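You operate a simulated robot arm through the tools that you are given. There is no shell and no other tool.

The job below is to be done with a simulated robot arm. You get a single attempt, and the scene is never put back.

Task
Clamp the cream key top onto the glued key in the jig, then wipe off the glue that squeezes out.
Fine: lift the bar before you wipe; use the green pad and put it back; leave the blue knob. What is to be rubbed or washed off counts as gone when no trace of it is left.

The check looks at the end state, three seconds after you hand in, the way a careful person would. Anything else that was tipped, shoved, dropped, spilled or broken makes it a failure.

Robot
A 7-joint arm with a two-finger parallel gripper, fixed in place. Base frame: the origin is at the foot of the arm, x ahead of it, y to its left, z up; the work surface is at about z = 78. Lengths are in cm, angles in degrees, forces in N, time in s.
Its first joint turns from -149.0 to 149.0 degrees. Payload 3.43 kg.
The tool frame sits at the grasp point between the pads (the TCP): z along the fingers, y along the line on which they close. The tips reach 3 cm beyond it. The gripper opens to 9.4 cm. The fingers are 2.8 cm wide and 1 cm thick; the gripper's body (5 by 9.6 cm) begins 5.5 cm behind the TCP.
Orientation is that of the tool frame in the base frame, as [roll, pitch, yaw] about the fixed x, y, z axes, in that order (R = Rz(yaw) Ry(pitch) Rx(roll)). With the fingers straight down and closing along the base's y, the tool's x points along the base's -x, its y along +y and its z along -z.

Tools
- The arm moves only by the tool apply_moves. Its argument "steps" is one flat list of numbers, 7 for each row, row after row: the turn, a rotation vector about the tool's x, y, z in units of 6 degrees (1.0 is 6 degrees), then the shift along the tool's x, y, z in units of 40 mm (1.0 is 40 mm), then the finger opening in mm, from 0 to 94. In form: [rx, ry, rz, x, y, z, fingers, rx, ry, rz, x, y, z, fingers, ...]. A call has 1 to 20 rows; each row shifts and turns the commanded pose from where the row before left it, along the tool's axes as they then stand. A call with a number of a shift or a turn outside -1 to 1 is refused whole. A row lasts 0.2 s, in which the tool goes at most 5 cm and 8.6 degrees; a call with a longer step from one row to the next is refused whole, and so is a gripper value outside its range. A pose out of reach is approached as far as the arm can. The call stops where the force on the tool passes 40 N (or 10 N more than at its start, if that is more) or the arm is blocked; 0.2 s more then pass. Each finger travels about 4.5 cm/s and halts on what it meets, pressing with about 37 N; the grip force reading is that of the motor and also rises with nothing between the fingers. The clock runs only during rows and for 0.2 s after the last one: add rows that do not move to give the fingers time. It gives the time, the measured TCP pose, the force on the tool (base axes), the opening and the grip force at its end, in the units of the frame above (readings bear some noise), with the torque about the TCP (base axes, N m) and any sound that the robot's microphone picked up, and new pictures: "views" is both (left out), scene, wrist or none.
- Cameras (640 x 400 px; columns grow to the right, rows downward): "scene" is fixed at [39.98, 64.7, 151.83]; the picture's right is [0.87, 0.49, 0.00], its down [0.39, -0.70, -0.59] and it looks along [-0.29, 0.52, -0.80] (base axes); focal length 342 px, centre (320, 200). "wrist" rides on the gripper at [7.6, 1.4, -10.3] in the tool frame; the picture's right is [-0.18, 0.98, 0.00], its down [-0.75, -0.14, -0.64] and it looks along [-0.63, -0.12, 0.77] (tool axes); focal length 243 px, centre (320, 200).
- locate(camera, pixels): there is no depth. For up to 12 entries [column, row, z] of the newest picture of that camera ("zoom" is the newest enlarged one), the place [x, y] in the base frame at which the ray of that pixel passes the height z, good to about 0.2 cm. It takes no simulated time.
- close_up(camera, box): a new picture of the part [left, top, right, bottom] of that camera's present view, enlarged. It takes no simulated time.
- finish_job(): hands the job in; it is judged then, once.

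Leave the gripper open and the arm clear of the work at the hand-in unless told otherwise.

The tools are called by a JSON object that holds its "op" and its "data". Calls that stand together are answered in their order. apply_moves: Moves the arm, as the interface text tells. Its arguments: {"type":"object","properties":{"steps":{"type":"array"},"views":{"type":"string","enum":["both","scene","wrist","none"]}},"required":["steps"]} The other tools are called the same way: locate (camera, pixels) gives the place at which the rays of pixels pass given heights; close_up (camera, box) takes an enlarged picture of a part of a camera's view; finish_job () hands the job in.

At the start:

```text
time_s: 0.0
tool_pos: [10.87, 98.16, 115.23]
tcp_rot: [-179.9, 0.1, -180.0]
force: [-0.4, -1.0, -0.3]
torque: [0.01, 0.03, -0.02]
grip_width: 9.4
gripper_force: 0.1
```

scene: 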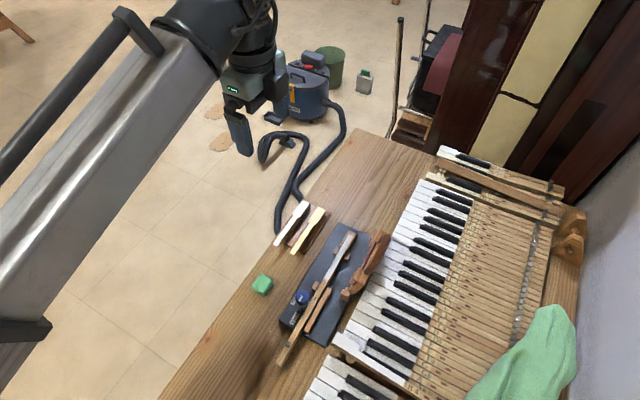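
wrist: 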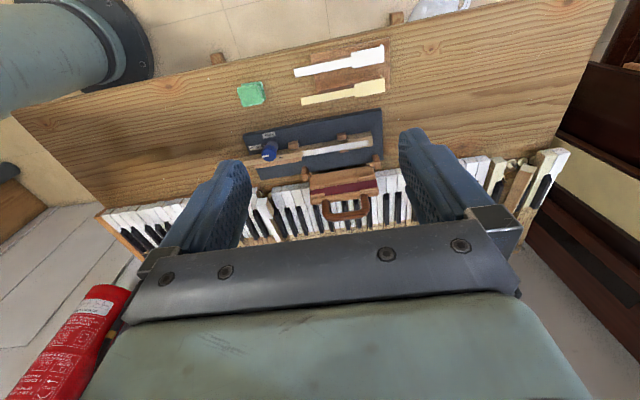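

I see the workbench: the dark jig with a key around (325,285), a wooden bar with a handle at (370,265), two key tops (white and cream) at (300,225), and a green pad at (262,285). I'll take enlarged pictures first.

{"op": "close_up", "data": {"camera": "scene", "box": [240, 190, 400, 370]}}

{"op": "close_up", "data": {"camera": "wrist", "box": [220, 30, 420, 230]}}

```text
2.22 times, centred on (320, 280) of scene
```

zoom: 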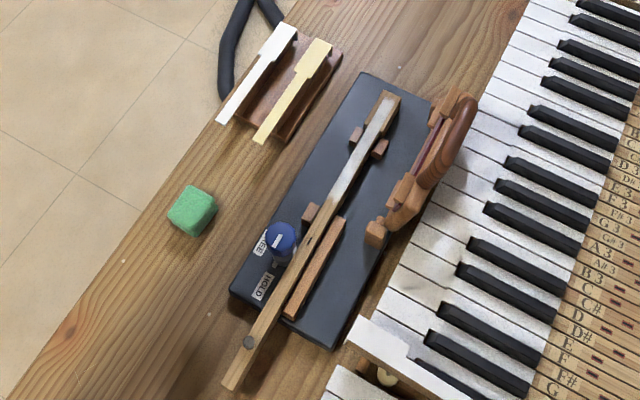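

```text
2.00 times, centred on (320, 130) of wrist
```

zoom: 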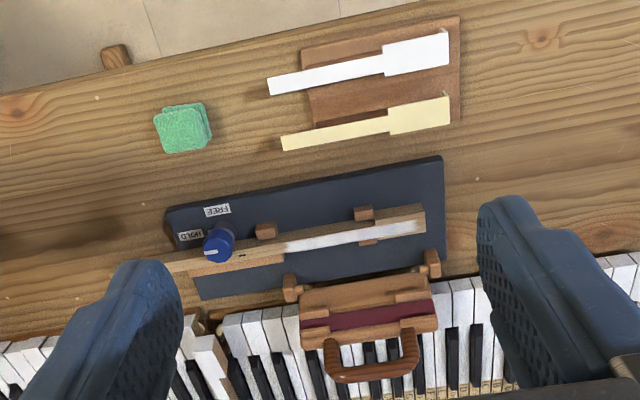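

Next I'll zoom further into the jig, the key tops and the bar.

{"op": "close_up", "data": {"camera": "scene", "box": [290, 220, 370, 270]}}

{"op": "close_up", "data": {"camera": "scene", "box": [270, 270, 350, 320]}}

{"op": "close_up", "data": {"camera": "scene", "box": [270, 190, 350, 240]}}

{"op": "close_up", "data": {"camera": "scene", "box": [320, 225, 400, 305]}}

{"op": "close_up", "data": {"camera": "wrist", "box": [240, 100, 400, 230]}}

```text
8.00 times, centred on (330, 245) of scene
```

zoom: 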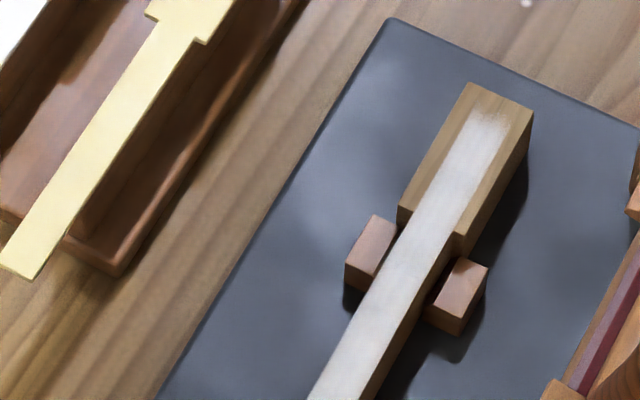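

```text
8.00 times, centred on (310, 295) of scene
```

zoom: 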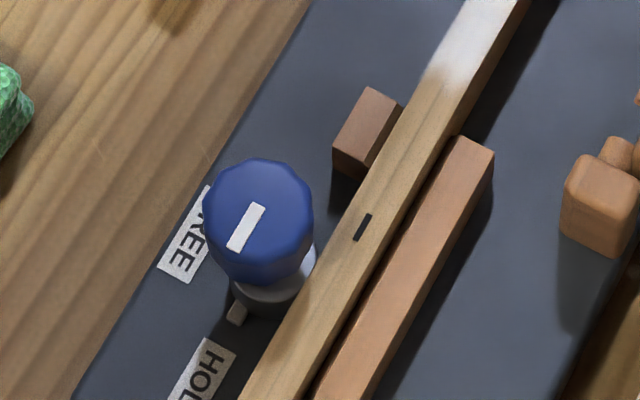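

```text
8.00 times, centred on (310, 215) of scene
```

zoom: 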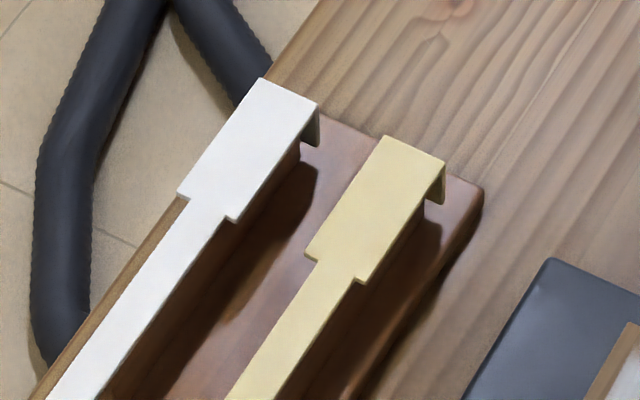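

```text
5.00 times, centred on (360, 265) of scene
```

zoom: 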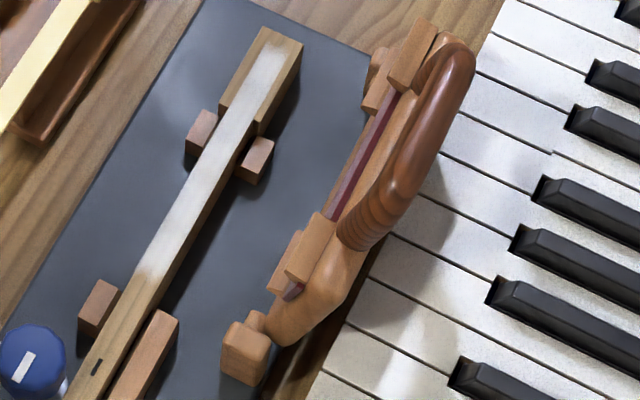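

```text
3.08 times, centred on (320, 165) of wrist
```

zoom: 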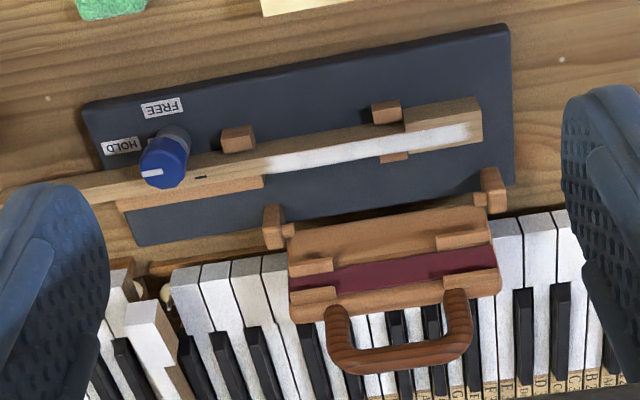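

I'll locate the cream top's head and tail corners in both cameras at a few heights, so I can triangulate the heights.

{"op": "locate", "data": {"camera": "scene", "pixels": [[318.1, 207.1, 80], [318.1, 207.1, 84], [325.5, 210, 80], [325.5, 210, 84], [290.25, 252.75, 80], [290.25, 252.75, 84], [294.1, 254.9, 80], [294.1, 254.9, 84], [308.4, 221.75, 82], [315, 225.25, 82]]}}

{"op": "locate", "data": {"camera": "wrist", "pixels": [[444, 78.5, 80], [444, 78.5, 84], [445, 92.5, 80], [445, 92.5, 84], [361, 98.5, 80], [361, 98.5, 84], [362, 105.5, 80], [362, 105.5, 84]]}}

{"op": "close_up", "data": {"camera": "wrist", "box": [280, 30, 400, 120]}}

```text
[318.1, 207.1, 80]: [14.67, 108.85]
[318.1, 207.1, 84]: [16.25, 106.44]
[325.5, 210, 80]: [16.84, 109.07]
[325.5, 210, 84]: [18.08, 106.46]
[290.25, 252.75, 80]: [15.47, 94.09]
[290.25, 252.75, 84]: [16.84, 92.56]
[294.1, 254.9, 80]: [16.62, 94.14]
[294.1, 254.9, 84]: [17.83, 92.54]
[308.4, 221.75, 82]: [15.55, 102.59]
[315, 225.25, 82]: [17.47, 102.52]
```

```text
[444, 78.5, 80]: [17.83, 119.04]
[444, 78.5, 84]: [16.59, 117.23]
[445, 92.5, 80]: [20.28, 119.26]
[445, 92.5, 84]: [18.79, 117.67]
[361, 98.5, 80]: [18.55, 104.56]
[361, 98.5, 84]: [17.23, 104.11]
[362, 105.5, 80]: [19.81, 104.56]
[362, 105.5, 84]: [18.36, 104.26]
```

```text
4.44 times, centred on (340, 75) of wrist
```

zoom: 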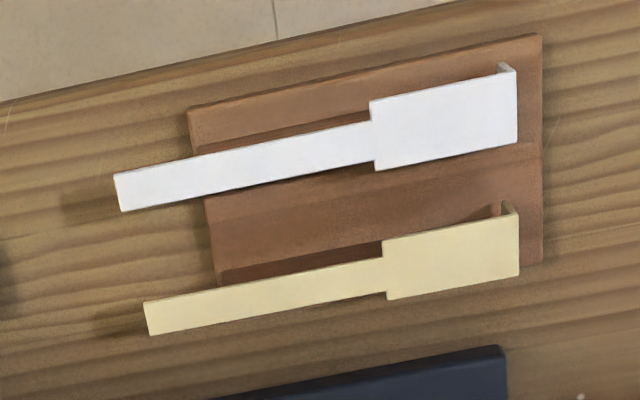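

The earlier mismatch came from my own mistake converting the zoom offset. I'll re-locate with corrected wrist pixels: head corners (384.1,77.7) and (384.8,92.3), tail corners (300.1,98.2) and (301.7,105.4). I'll add jig features as well.

{"op": "locate", "data": {"camera": "wrist", "pixels": [[384.1, 77.7, 80], [384.1, 77.7, 84], [384.8, 92.3, 80], [384.8, 92.3, 84], [300.1, 98.2, 80], [300.1, 98.2, 84], [301.7, 105.4, 80], [301.7, 105.4, 84], [354, 84, 82], [355.3, 97.3, 82]]}}

{"op": "close_up", "data": {"camera": "wrist", "box": [300, 110, 400, 172]}}

{"op": "close_up", "data": {"camera": "wrist", "box": [230, 110, 330, 172]}}

{"op": "close_up", "data": {"camera": "wrist", "box": [300, 150, 400, 212]}}

{"op": "close_up", "data": {"camera": "wrist", "box": [220, 70, 300, 120]}}

{"op": "close_up", "data": {"camera": "scene", "box": [240, 265, 288, 295]}}

```text
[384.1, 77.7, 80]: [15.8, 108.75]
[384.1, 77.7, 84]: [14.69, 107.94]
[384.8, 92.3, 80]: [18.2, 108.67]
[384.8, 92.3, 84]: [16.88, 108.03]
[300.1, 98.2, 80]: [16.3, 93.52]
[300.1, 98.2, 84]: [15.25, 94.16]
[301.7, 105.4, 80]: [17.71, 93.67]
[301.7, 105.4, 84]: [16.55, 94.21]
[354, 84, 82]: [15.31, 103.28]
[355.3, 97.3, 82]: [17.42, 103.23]
```

```text
6.40 times, centred on (350, 141) of wrist
```

zoom: 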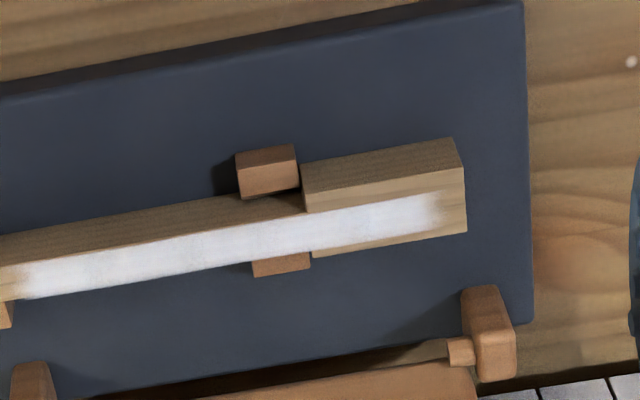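

```text
6.40 times, centred on (280, 141) of wrist
```

zoom: 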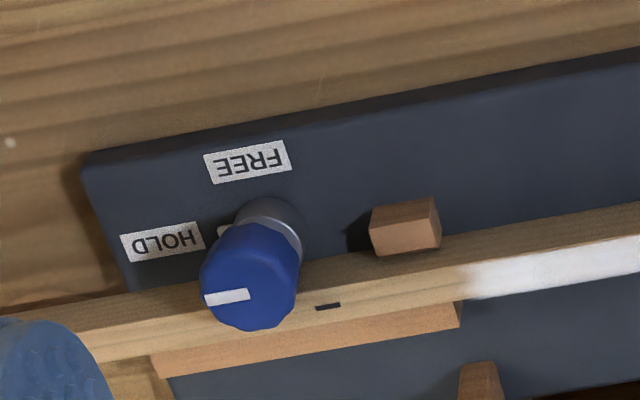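

```text
6.40 times, centred on (350, 181) of wrist
```

zoom: 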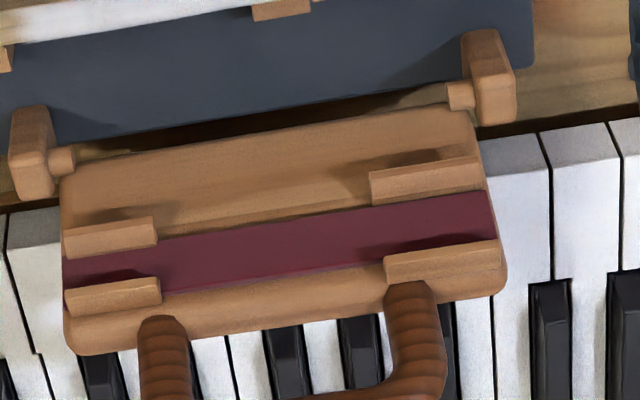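

```text
8.00 times, centred on (260, 95) of wrist
```

zoom: 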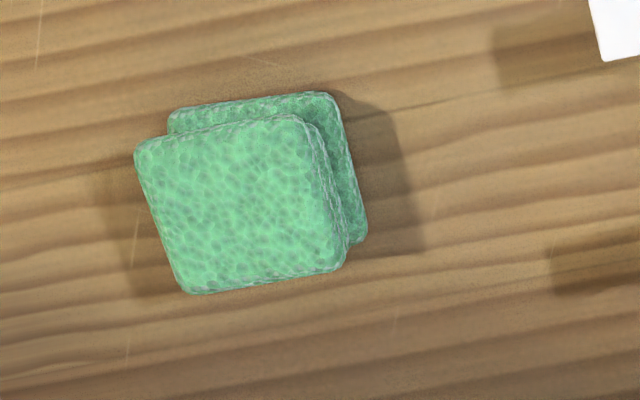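

```text
13.33 times, centred on (264, 280) of scene
```

zoom: 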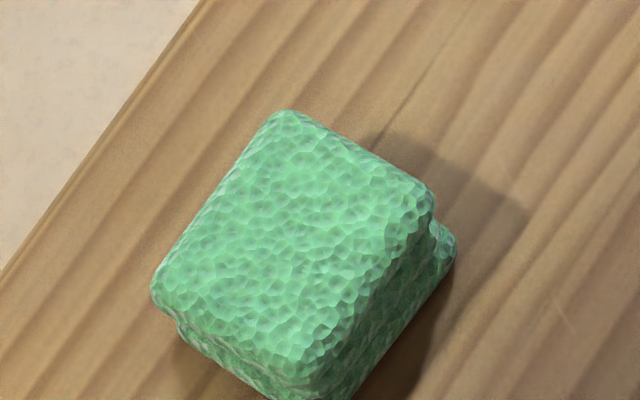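

Cream top comes out at z ≈ 81.8, head x 15.4–17.5, y 103–108, with its tail end at y ≈ 93.7. Now I'll triangulate the key head corners, knob, bar posts and handle.

{"op": "locate", "data": {"camera": "scene", "pixels": [[348.75, 230.4, 82], [348.75, 230.4, 86], [356.5, 233.4, 82], [356.5, 233.4, 86], [345, 295, 82], [345, 295, 86], [387, 236, 86], [387, 236, 92], [367, 272, 86], [367, 272, 92], [302.2, 296.9, 82], [302.2, 296.9, 86]]}}

{"op": "locate", "data": {"camera": "wrist", "pixels": [[372.2, 138.3, 82], [372.2, 138.3, 86], [373, 145.8, 82], [373, 145.8, 86], [304.7, 167, 82], [304.7, 167, 86], [375.8, 155.2, 82], [375.8, 155.2, 86], [269, 151.5, 82], [269, 151.5, 86]]}}

{"op": "close_up", "data": {"camera": "wrist", "box": [280, 140, 420, 228]}}

{"op": "close_up", "data": {"camera": "scene", "box": [335, 222, 407, 267]}}

{"op": "close_up", "data": {"camera": "scene", "box": [325, 260, 397, 305]}}

```text
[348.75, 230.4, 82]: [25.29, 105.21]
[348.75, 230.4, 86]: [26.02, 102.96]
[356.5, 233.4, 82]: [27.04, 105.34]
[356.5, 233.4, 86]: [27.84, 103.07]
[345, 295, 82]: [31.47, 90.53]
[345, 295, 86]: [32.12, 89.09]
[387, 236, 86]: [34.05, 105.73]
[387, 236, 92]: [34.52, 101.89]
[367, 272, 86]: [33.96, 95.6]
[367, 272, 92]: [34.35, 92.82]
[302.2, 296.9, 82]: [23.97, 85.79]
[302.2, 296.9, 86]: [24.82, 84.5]
```

```text
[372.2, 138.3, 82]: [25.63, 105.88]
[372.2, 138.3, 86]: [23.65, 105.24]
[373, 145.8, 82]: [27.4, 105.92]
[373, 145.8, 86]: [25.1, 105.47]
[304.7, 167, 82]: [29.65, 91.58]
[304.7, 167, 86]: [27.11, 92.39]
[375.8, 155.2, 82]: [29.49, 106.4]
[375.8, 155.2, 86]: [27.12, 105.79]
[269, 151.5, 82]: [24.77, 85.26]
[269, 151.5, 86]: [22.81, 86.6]
```

```text
4.55 times, centred on (350, 184) of wrist
```

zoom: 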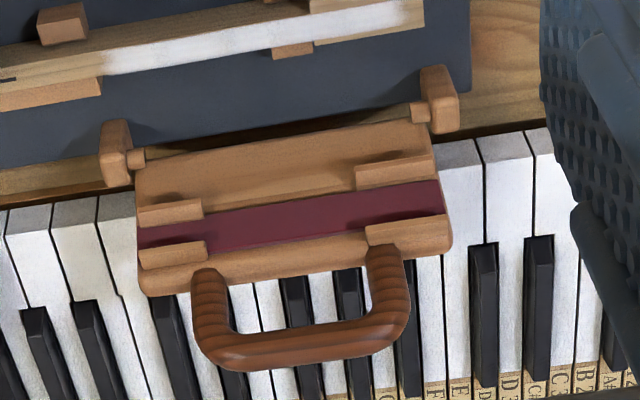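

```text
8.89 times, centred on (371, 244) of scene
```

zoom: 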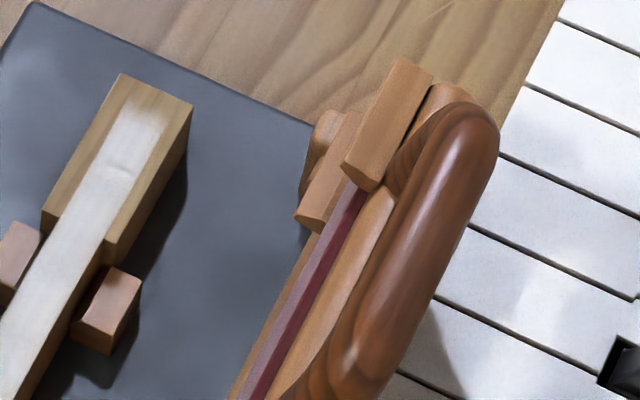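

```text
8.89 times, centred on (361, 282) of scene
```

zoom: 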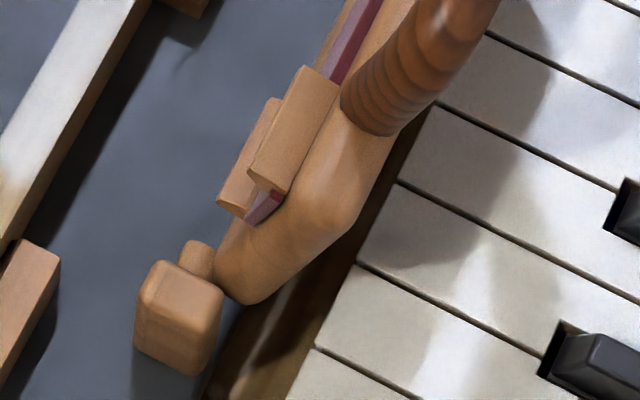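

Key top comes out at z ≈ 82.5, head x 25.4–27.1 and front y ≈ 105.3. I still need the open bar: the near end of the felt at scene (354.8,282.6) / wrist (310,192.4), and the handle corner at scene (389,234) / wrist (368.7,212.6).

{"op": "locate", "data": {"camera": "scene", "pixels": [[354.8, 282.6, 82], [354.8, 282.6, 90], [389, 233.9, 84], [389, 233.9, 94], [339.1, 222.25, 78], [339.1, 222.25, 81], [264, 280, 80], [264, 280, 78]]}}

{"op": "locate", "data": {"camera": "wrist", "pixels": [[310, 192.4, 82], [310, 192.4, 90], [368.7, 212.6, 84], [368.7, 212.6, 94], [381, 108.2, 78], [381, 108.2, 81], [250, 95, 80], [250, 95, 83]]}}

```text
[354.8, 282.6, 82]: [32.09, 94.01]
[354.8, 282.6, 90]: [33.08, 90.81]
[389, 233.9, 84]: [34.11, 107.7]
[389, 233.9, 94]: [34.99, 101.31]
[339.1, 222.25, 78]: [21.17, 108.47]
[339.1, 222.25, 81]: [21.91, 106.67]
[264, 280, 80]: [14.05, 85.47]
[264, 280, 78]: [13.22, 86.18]
```

```text
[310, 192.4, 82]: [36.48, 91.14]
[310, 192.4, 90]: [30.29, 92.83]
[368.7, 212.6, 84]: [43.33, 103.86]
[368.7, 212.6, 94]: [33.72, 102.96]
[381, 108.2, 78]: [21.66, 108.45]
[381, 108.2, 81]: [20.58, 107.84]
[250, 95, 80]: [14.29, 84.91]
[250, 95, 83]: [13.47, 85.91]
```

Reading so far: the bar leans back at about 74°. Hinge x≈31, z≈81.5, felt near z≈87, handle top about (35,103,93). Next I'll turn the tool to yaw −90 (camera on the robot's side looking outward) and move to about (20,90,108) for a better look.

{"op": "apply_moves", "data": {"steps": [0, 0, -1, 0, 0, 0, 94, 0, 0, -1, 0, 0, 0, 94, 0, 0, -1, 0, 0, 0, 94, 0, 0, -1, 0, 0, 0, 94, 0, 0, -1, 0, 0, 0, 94, 0, 0, -1, 0, 0, 0, 94, 0, 0, -1, 0, 0, 0, 94, 0, 0, -1, 0, 0, 0, 94, 0, 0, -1, 0, 0, 0, 94, 0, 0, -1, 0, 0, 0, 94, 0, 0, -1, 0, 0, 0, 94, 0, 0, -1, 0, 0, 0, 94, 0, 0, -1, 0, 0, 0, 94, 0, 0, -1, 0, 0, 0, 94, 0, 0, -1, 0, 0, 0, 94, 0, 0, 0, 0.683, -0.76, 0, 94, 0, 0, 0, 0.683, -0.76, 0, 94, 0, 0, 0, 0.683, -0.76, 0, 94, 0, 0, 0, 0, 0, 0.875, 94, 0, 0, 0, 0, 0, 0.875, 94]}}

```text
time_s: 4.2
tool_pos: [19.93, 90.05, 108.17]
tcp_rot: [-180.0, 0.0, -90.0]
force: [0.0, 0.0, 0.9]
torque: [0.05, 0.0, -0.03]
grip_width: 9.38
gripper_force: 0.0
```

scene: 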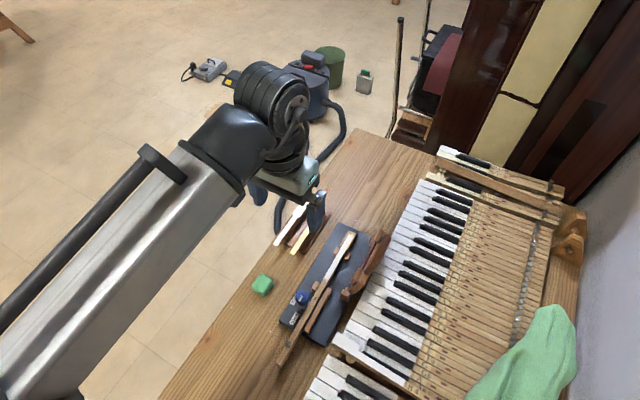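
wrist: 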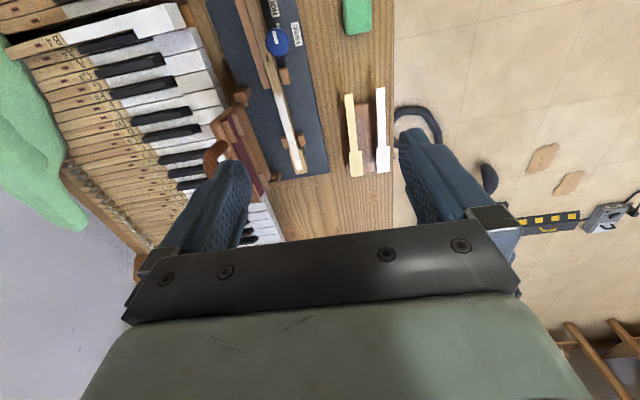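

The wrist picture is now upside-down, with +y at the bottom. I'll enlarge it around the jig, bar and key-top stand.

{"op": "close_up", "data": {"camera": "wrist", "box": [200, 80, 340, 190]}}

{"op": "close_up", "data": {"camera": "wrist", "box": [330, 80, 400, 185]}}

{"op": "close_up", "data": {"camera": "wrist", "box": [200, 0, 390, 110]}}

{"op": "close_up", "data": {"camera": "scene", "box": [270, 200, 350, 260]}}

```text
3.64 times, centred on (270, 135) of wrist
```

zoom: 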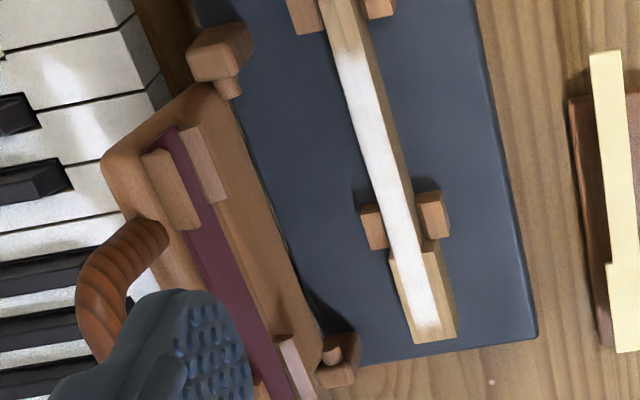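

```text
3.81 times, centred on (365, 132) of wrist
```

zoom: 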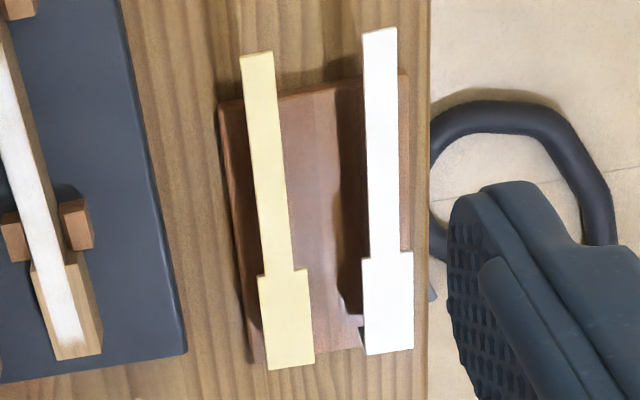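

```text
3.37 times, centred on (295, 55) of wrist
```

zoom: 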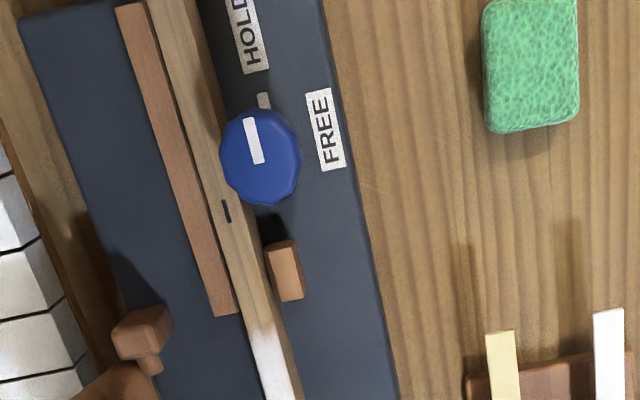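

```text
6.67 times, centred on (310, 230) of scene
```

zoom: 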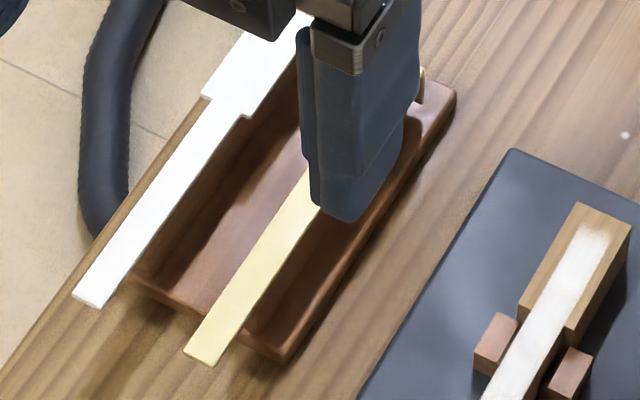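

I'll take tighter zooms of the key head and tail for accurate direction and position.

{"op": "close_up", "data": {"camera": "wrist", "box": [284, 130, 332, 180]}}

{"op": "close_up", "data": {"camera": "wrist", "box": [260, 70, 308, 120]}}

{"op": "close_up", "data": {"camera": "wrist", "box": [330, 85, 378, 115]}}

{"op": "close_up", "data": {"camera": "wrist", "box": [330, 143, 378, 183]}}

{"op": "close_up", "data": {"camera": "wrist", "box": [330, 0, 386, 40]}}

```text
8.00 times, centred on (308, 155) of wrist
```

zoom: 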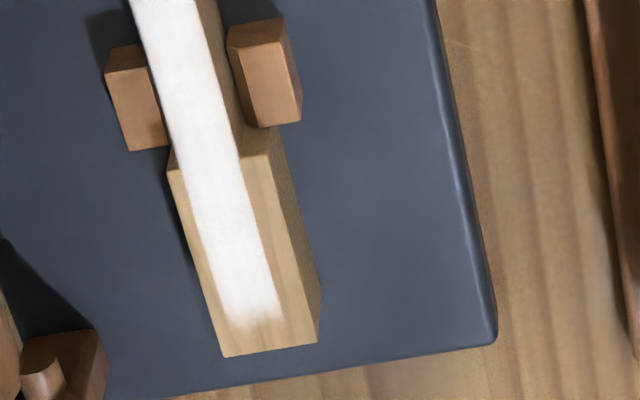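

```text
8.00 times, centred on (284, 95) of wrist
```

zoom: 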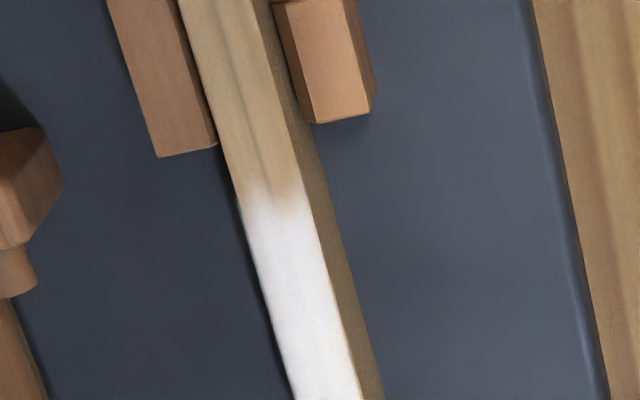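

```text
13.33 times, centred on (354, 100) of wrist
```

zoom: 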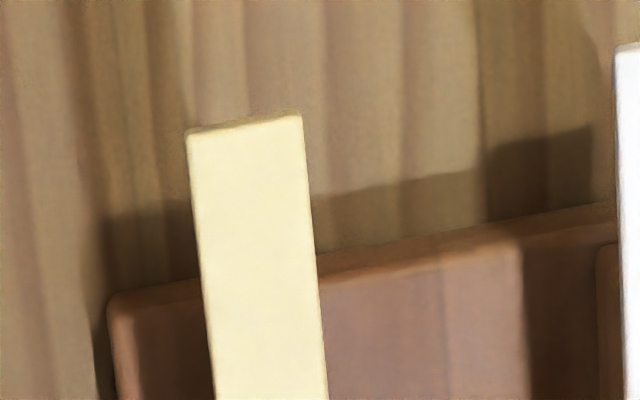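

```text
10.00 times, centred on (354, 163) of wrist
```

zoom: 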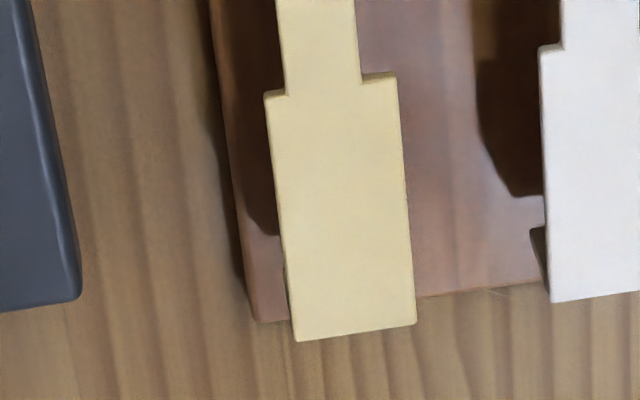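

```text
10.00 times, centred on (358, 20) of wrist
```

zoom: 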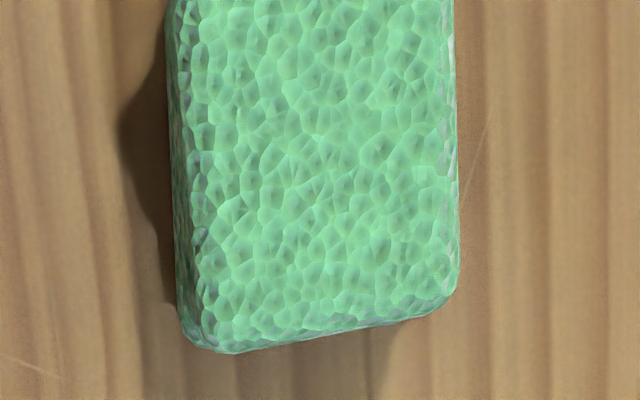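

Locating the cream top's corners at z=81.8 and the key's corners at z=82.5.

{"op": "locate", "data": {"camera": "wrist", "pixels": [[344, 94.75, 81.8], [352.65, 93.5, 81.8], [351.7, 177.1, 81.8], [363.5, 175.4, 81.8], [348.4, 152.5, 81.8], [361.6, 150.2, 81.8], [296.1, 174.4, 82.5], [307.5, 172.9, 82.5], [289, 151, 82.5], [301.5, 149.1, 82.5], [274, 95.6, 82.5], [281.5, 95, 82.5]]}}

{"op": "locate", "data": {"camera": "wrist", "pixels": [[280.6, 120, 82.5], [289.25, 120, 82.5], [344, 94.75, 80.8], [363.5, 175.4, 80.8], [296.1, 174.4, 81.5], [370.2, 13, 82], [346.4, 33.9, 82], [386.5, 29, 82]]}}

{"op": "locate", "data": {"camera": "scene", "pixels": [[325.3, 280, 82.5], [290.25, 252.75, 81.8], [294.1, 254.9, 81.8], [293.4, 253.9, 81.8]]}}

```text
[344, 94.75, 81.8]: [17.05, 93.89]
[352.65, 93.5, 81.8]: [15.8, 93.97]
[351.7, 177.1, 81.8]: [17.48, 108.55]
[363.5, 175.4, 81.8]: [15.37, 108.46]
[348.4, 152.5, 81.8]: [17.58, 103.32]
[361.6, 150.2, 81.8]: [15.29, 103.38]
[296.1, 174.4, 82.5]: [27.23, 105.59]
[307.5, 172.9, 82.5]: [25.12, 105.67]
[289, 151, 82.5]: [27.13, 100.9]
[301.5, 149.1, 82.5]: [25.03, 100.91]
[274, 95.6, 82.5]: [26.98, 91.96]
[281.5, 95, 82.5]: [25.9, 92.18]
```

```text
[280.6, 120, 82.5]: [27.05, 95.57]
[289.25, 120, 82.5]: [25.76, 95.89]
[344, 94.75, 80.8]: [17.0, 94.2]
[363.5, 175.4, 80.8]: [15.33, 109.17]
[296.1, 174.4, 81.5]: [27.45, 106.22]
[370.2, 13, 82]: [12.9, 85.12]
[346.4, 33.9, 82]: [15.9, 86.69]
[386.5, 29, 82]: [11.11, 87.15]
```

```text
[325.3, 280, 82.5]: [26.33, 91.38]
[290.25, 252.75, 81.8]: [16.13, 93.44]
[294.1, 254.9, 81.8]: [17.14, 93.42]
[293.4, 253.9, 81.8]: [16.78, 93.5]
```

Cream top: tail centre x≈16.43, tail end y≈93.9. Tray wall at y≈96.4. I'll grip the overhanging tail at about y=94.9 with a 4 cm opening, so the white top isn't touched. First I'll hover above it at z≈95.

{"op": "apply_moves", "data": {"steps": [0, 0, 0, -0.303, 0.219, 0.825, 40, 0, 0, 0, -0.303, 0.219, 0.825, 40, 0, 0, 0, -0.303, 0.219, 0.825, 40, 0, 0, 0, -0.303, 0.219, 0.825, 40, 0, 0, 0, 0, 0, 0, 40, 0, 0, 0, 0, 0, 0, 40]}}

```text
time_s: 5.6
tool_pos: [16.61, 94.81, 94.99]
tcp_rot: [-180.0, 0.0, -90.0]
force: [-0.7, -0.4, 1.0]
torque: [-0.01, 0.0, 0.01]
grip_width: 4.0
gripper_force: 0.1
```

scene: 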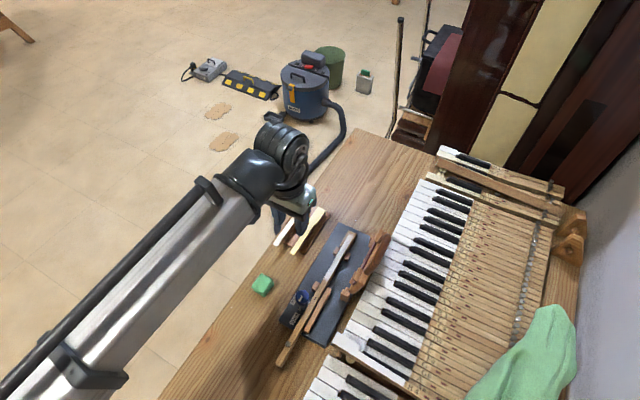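
wrist: 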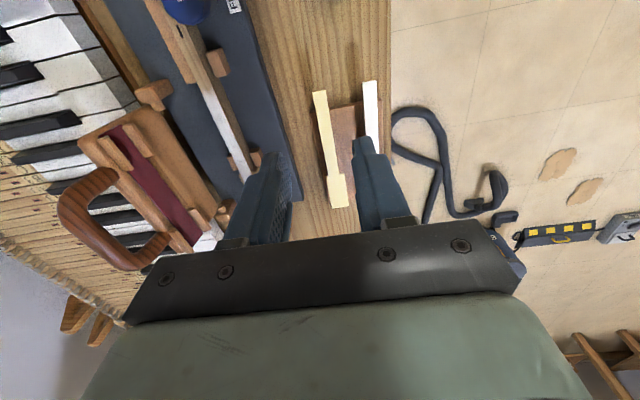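

Now I'll zoom on the cream tail between the fingers, and on the bar and handle.

{"op": "close_up", "data": {"camera": "wrist", "box": [290, 75, 402, 145]}}

{"op": "close_up", "data": {"camera": "wrist", "box": [50, 90, 274, 275]}}

{"op": "close_up", "data": {"camera": "wrist", "box": [140, 20, 300, 200]}}

{"op": "locate", "data": {"camera": "wrist", "pixels": [[313, 93, 81.8], [326, 91, 81.8], [332, 208.5, 81.8], [347.5, 206, 81.8]]}}

```text
5.71 times, centred on (346, 110) of wrist
```

zoom: 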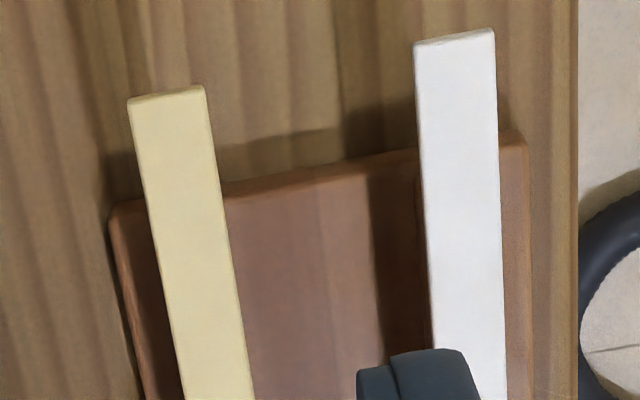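

```text
2.16 times, centred on (162, 182) of wrist
```

zoom: 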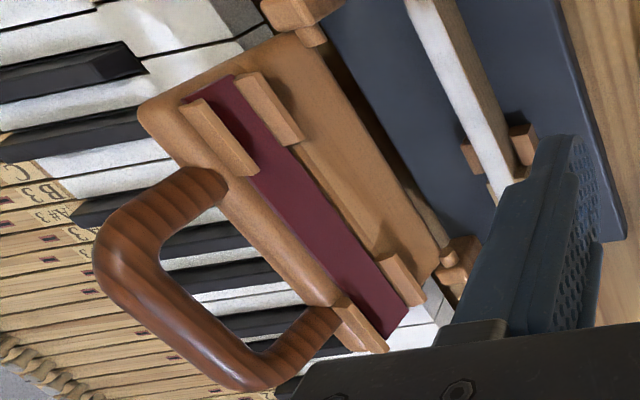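

```text
2.22 times, centred on (220, 110) of wrist
```

zoom: 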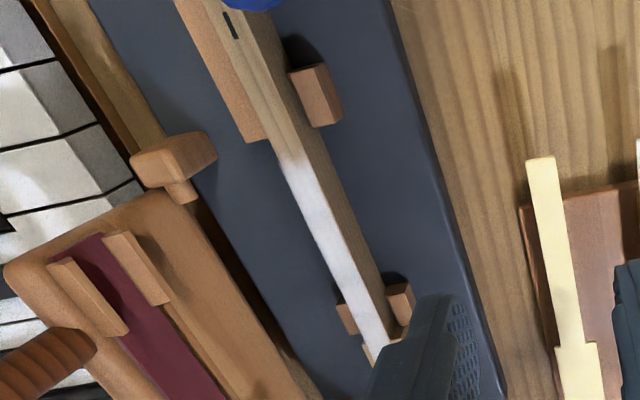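

```text
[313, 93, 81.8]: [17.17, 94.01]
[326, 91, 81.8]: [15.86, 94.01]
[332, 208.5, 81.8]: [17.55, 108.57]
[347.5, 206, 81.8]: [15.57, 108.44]
```

Confirmed: tail end at y=94.0, centre x≈16.5. I'll lower to TCP z≈84.4 (tips 81.4), fingers either side of the tail, clear of the tray wall and the white top.

{"op": "apply_moves", "data": {"steps": [0, 0, 0, 0, 0.02, 0.8, 40, 0, 0, 0, 0, 0, 0.8, 40, 0, 0, 0, 0, 0, 0.8, 40, 0, 0, 0, 0, 0, 0.247, 40, 0, 0, 0, 0, 0, 0, 40]}}

{"op": "close_up", "data": {"camera": "scene", "box": [260, 215, 324, 260]}}

{"op": "close_up", "data": {"camera": "wrist", "box": [240, 75, 400, 225]}}

```text
time_s: 6.8
tool_pos: [16.44, 94.82, 84.45]
tcp_rot: [179.9, 0.0, -89.9]
force: [0.0, -0.5, -0.5]
torque: [0.01, 0.0, 0.0]
grip_width: 3.99
gripper_force: 0.0
```

scene: 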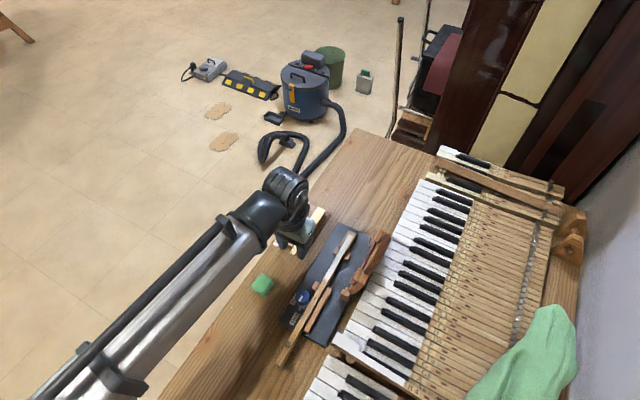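
wrist: 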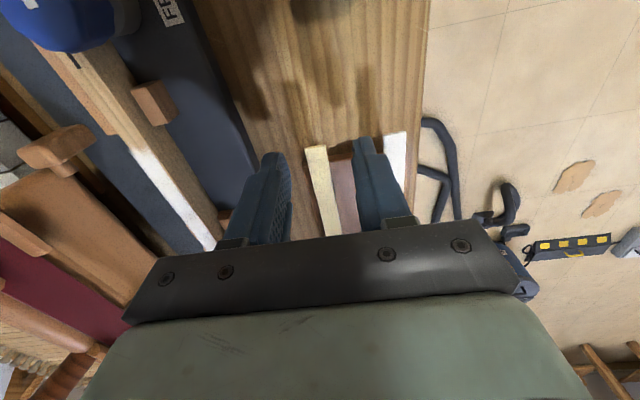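

```text
8.89 times, centred on (292, 238) of scene
```

zoom: 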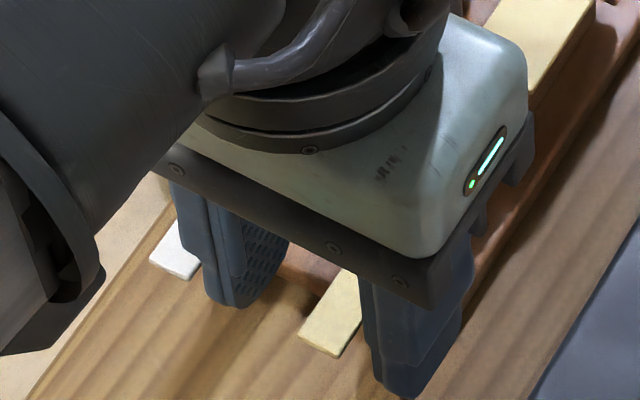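

```text
2.67 times, centred on (320, 150) of wrist
```

zoom: 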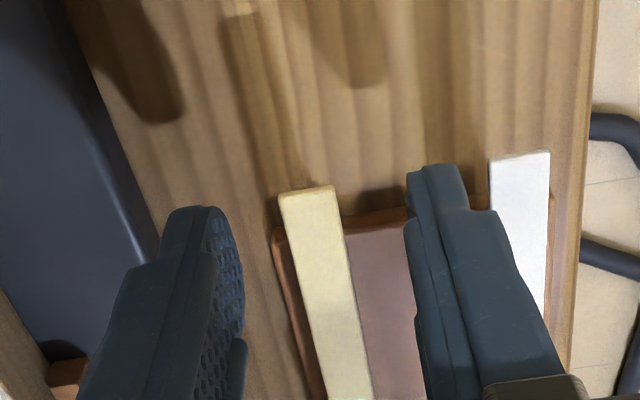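

Checking the plate height from this close view: tail corners at (305,148) and (324.9,145).

{"op": "locate", "data": {"camera": "wrist", "pixels": [[305, 148, 81], [305, 148, 81.8], [305, 148, 82.3], [324.9, 145, 81], [324.9, 145, 81.8], [324.9, 145, 82.3]]}}

{"op": "close_up", "data": {"camera": "wrist", "box": [290, 130, 338, 160]}}

```text
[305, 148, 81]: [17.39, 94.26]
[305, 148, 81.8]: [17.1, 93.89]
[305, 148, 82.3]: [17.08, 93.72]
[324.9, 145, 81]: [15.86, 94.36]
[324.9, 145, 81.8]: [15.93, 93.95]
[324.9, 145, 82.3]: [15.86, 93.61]
```

```text
13.33 times, centred on (314, 145) of wrist
```

zoom: 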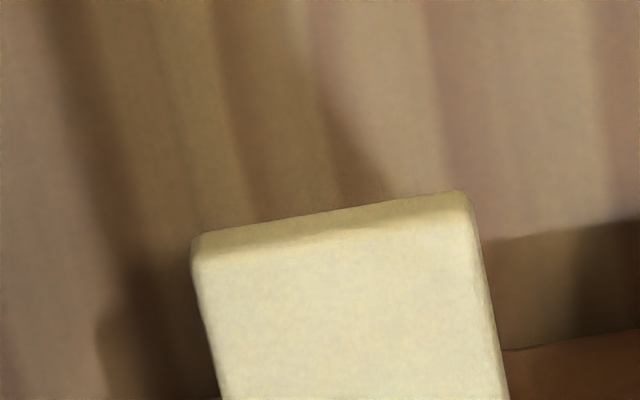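

The plate is about 0.2 cm thick, at z 81.6–81.8. I'll lower another 0.25 cm (tips ≈81.2) and close.

{"op": "apply_moves", "data": {"steps": [0, 0, 0, 0, 0, 0.0625, 40, 0, 0, 0, 0, 0, 0, 25, 0, 0, 0, 0, 0, 0, 5, 0, 0, 0, 0, 0, 0, 5, 0, 0, 0, 0, 0, 0, 5, 0, 0, 0, 0, 0, 0, 5]}}

{"op": "close_up", "data": {"camera": "wrist", "box": [270, 120, 370, 220]}}

```text
time_s: 8.2
tool_pos: [16.25, 94.7, 84.25]
tcp_rot: [-179.9, 0.0, -90.1]
force: [-1.0, 0.1, 0.8]
torque: [-0.01, -0.02, 0.03]
grip_width: 1.08
gripper_force: 37.7
```

scene: 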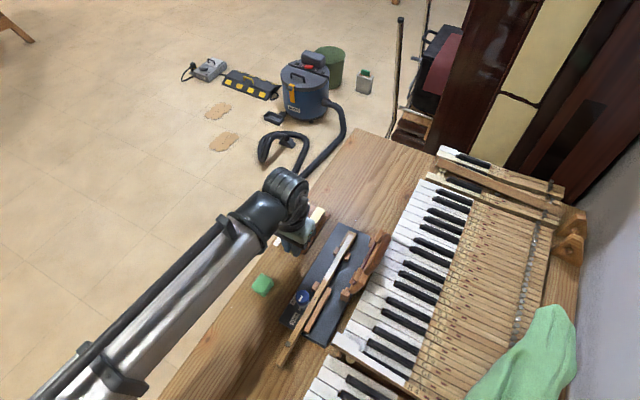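
wrist: 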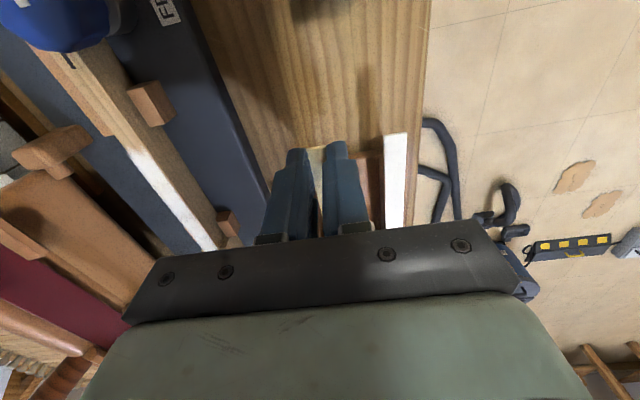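

```text
4.00 times, centred on (320, 170) of wrist
```

zoom: 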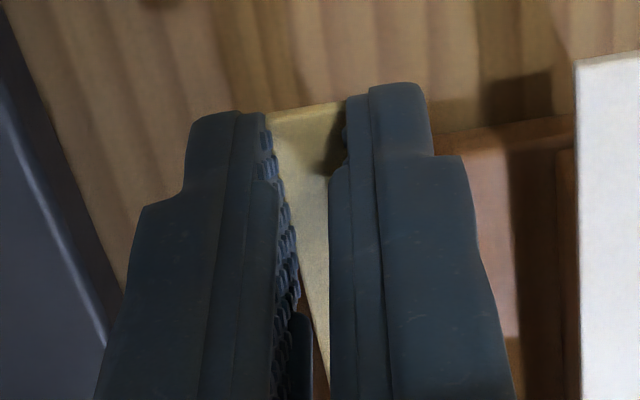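

Gripped: the opening stopped at 1.08 cm with 37.7 N. Lifting straight up 6 cm to check the hold.

{"op": "apply_moves", "data": {"steps": [0, 0, 0, 0, 0, -0.2, 5, 0, 0, 0, 0, 0, -0.4, 5, 0, 0, 0, 0, 0, -0.4, 5, 0, 0, 0, 0, 0, -0.5, 5, 0, 0, 0, 0, 0, 0, 5]}}

{"op": "close_up", "data": {"camera": "scene", "box": [250, 170, 400, 310]}}

{"op": "close_up", "data": {"camera": "wrist", "box": [270, 100, 370, 220]}}

```text
time_s: 9.4
tool_pos: [16.39, 95.01, 90.13]
tcp_rot: [-180.0, -0.1, -90.0]
force: [-0.6, 0.1, 0.0]
torque: [-0.01, -0.02, -0.02]
grip_width: 1.06
gripper_force: 36.8
```

scene: 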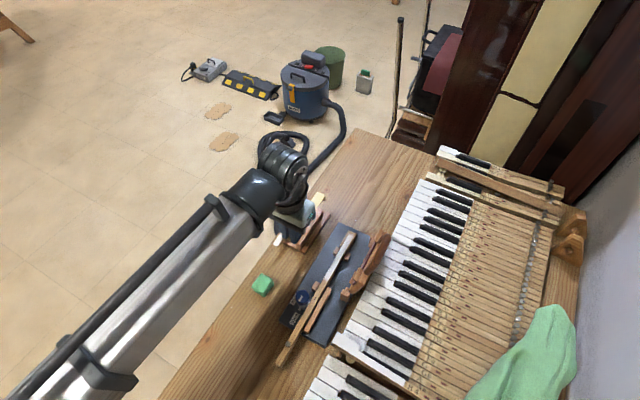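
wrist: 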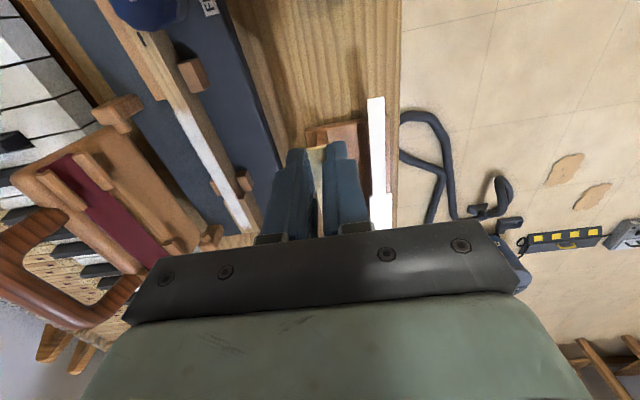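

```text
2.86 times, centred on (325, 240) of scene
```

zoom: 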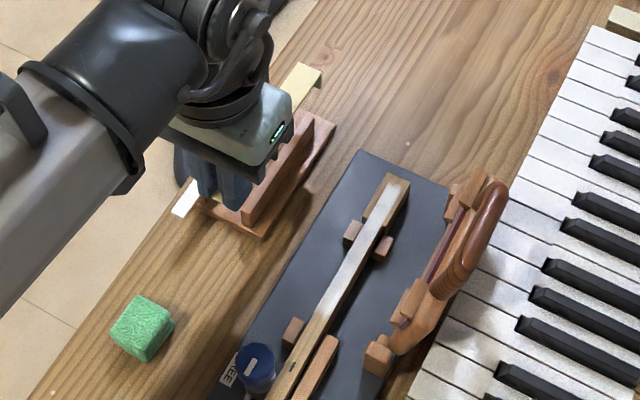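

```text
3.33 times, centred on (320, 160) of wrist
```

zoom: 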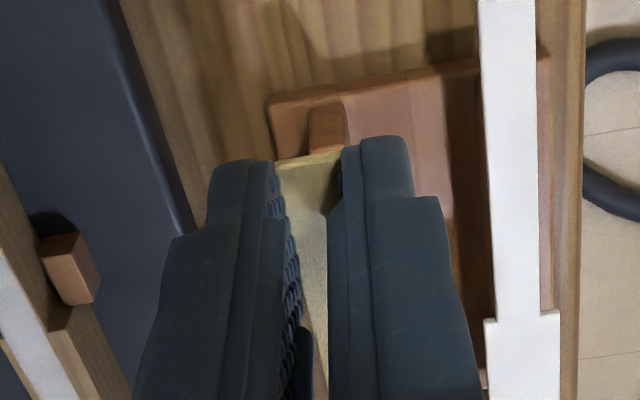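

The top is held level. Next I'll carry it at the same height to hover above the key, shifted about +9.9 in x and −2.5 in y.

{"op": "apply_moves", "data": {"steps": [0, 0, 0, 0.156, -0.55, 0, 5, 0, 0, 0, 0.156, -0.64, 0, 5, 0, 0, 0, 0.156, -0.64, 0, 5, 0, 0, 0, 0.156, -0.64, 0, 5, 0, 0, 0, 0, 0, 0, 5, 0, 0, 0, 0, 0, 0, 5]}}

{"op": "close_up", "data": {"camera": "scene", "box": [290, 200, 400, 300]}}

{"op": "close_up", "data": {"camera": "wrist", "box": [270, 100, 370, 220]}}

```text
time_s: 10.8
tool_pos: [26.16, 92.37, 90.17]
tcp_rot: [-180.0, 0.0, -89.9]
force: [-0.6, -0.5, -0.2]
torque: [-0.03, 0.02, 0.05]
grip_width: 1.09
gripper_force: 37.0
```

scene: 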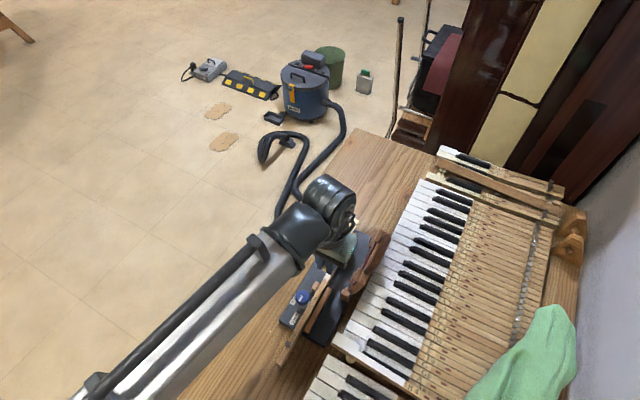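
wrist: 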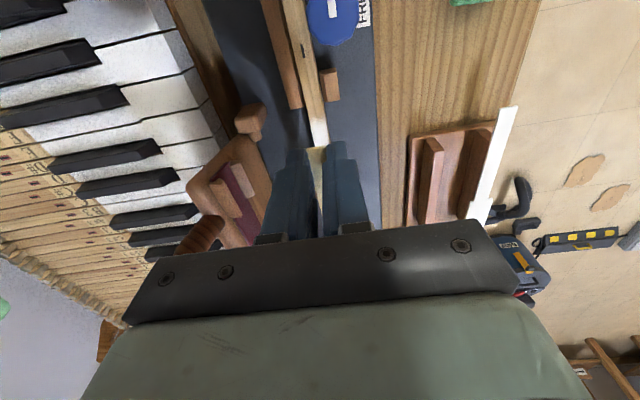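

```text
4.00 times, centred on (345, 250) of scene
```

zoom: 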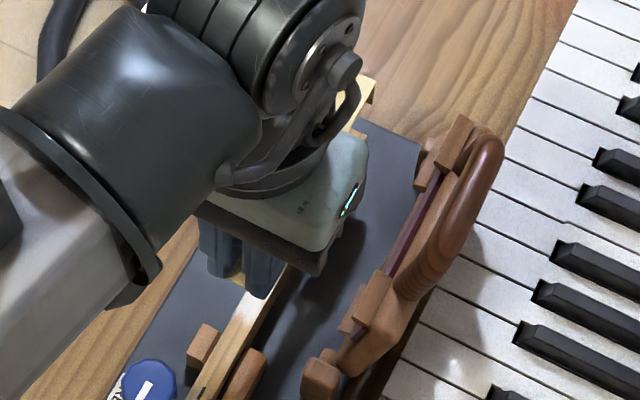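

```text
3.33 times, centred on (320, 160) of wrist
```

zoom: 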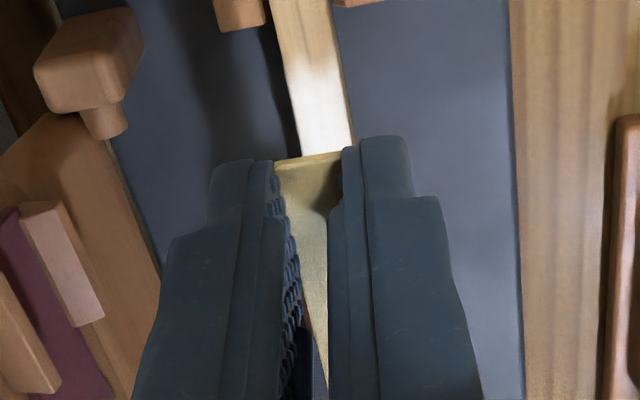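

I'll zoom tight on the key tail beneath the plate's end to compare x positions.

{"op": "close_up", "data": {"camera": "wrist", "box": [290, 95, 354, 160]}}

{"op": "close_up", "data": {"camera": "scene", "box": [330, 200, 390, 250]}}

{"op": "close_up", "data": {"camera": "scene", "box": [300, 250, 364, 300]}}

```text
6.15 times, centred on (322, 128) of wrist
```

zoom: 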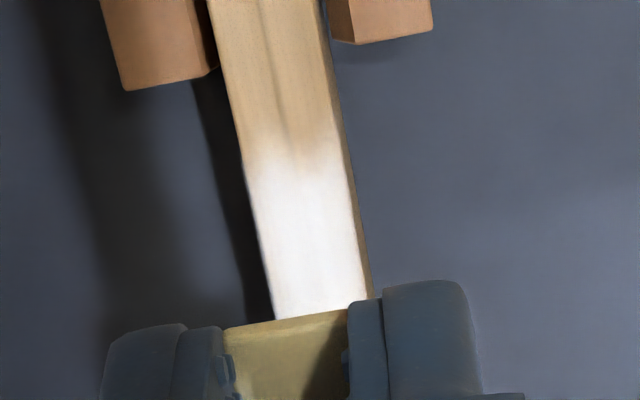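

```text
8.00 times, centred on (360, 225) of scene
```

zoom: 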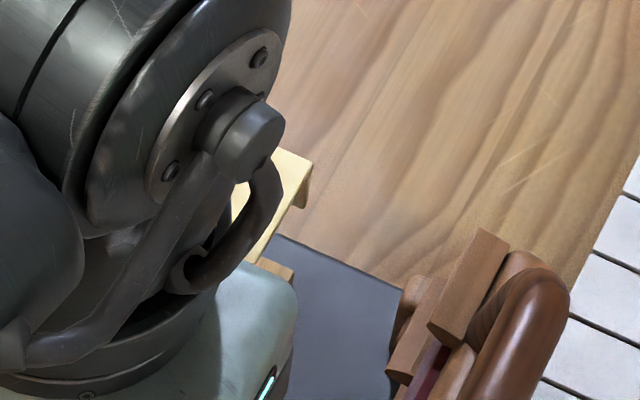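

```text
8.00 times, centred on (332, 275) of scene
```

zoom: 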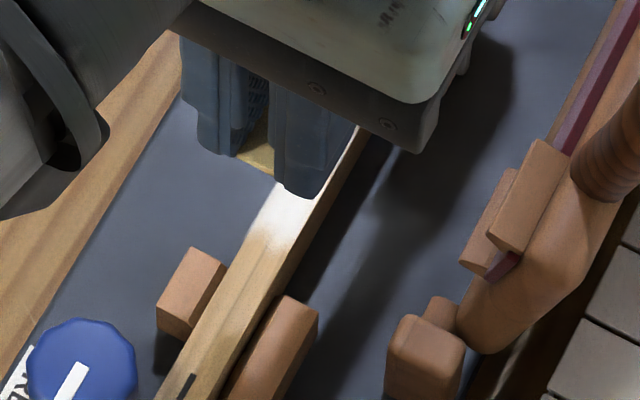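

{"op": "locate", "data": {"camera": "wrist", "pixels": [[309.5, 119.9, 82.5], [314.2, 144.3, 82.5], [325.7, 119.9, 82.5], [329.5, 142.6, 82.5], [306.1, 149.6, 87.7], [326.9, 145.6, 87.7], [309.5, 115.2, 82.5], [329.3, 114, 82.5], [298.5, 114.5, 82], [324, 106.5, 82], [341.5, 101.5, 81.5]]}}

{"op": "locate", "data": {"camera": "scene", "pixels": [[358.6, 224.6, 87.7], [354.4, 218.6, 87.7]]}}

```text
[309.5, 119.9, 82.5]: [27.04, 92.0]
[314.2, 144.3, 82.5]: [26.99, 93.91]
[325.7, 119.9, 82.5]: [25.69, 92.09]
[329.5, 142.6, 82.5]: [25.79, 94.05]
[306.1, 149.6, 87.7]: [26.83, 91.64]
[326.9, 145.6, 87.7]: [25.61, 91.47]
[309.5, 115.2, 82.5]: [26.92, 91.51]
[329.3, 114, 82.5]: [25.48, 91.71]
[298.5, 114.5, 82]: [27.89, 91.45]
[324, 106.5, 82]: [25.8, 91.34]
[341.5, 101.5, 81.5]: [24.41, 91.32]
```

```text
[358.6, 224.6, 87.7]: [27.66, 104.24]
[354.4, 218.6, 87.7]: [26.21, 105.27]
```

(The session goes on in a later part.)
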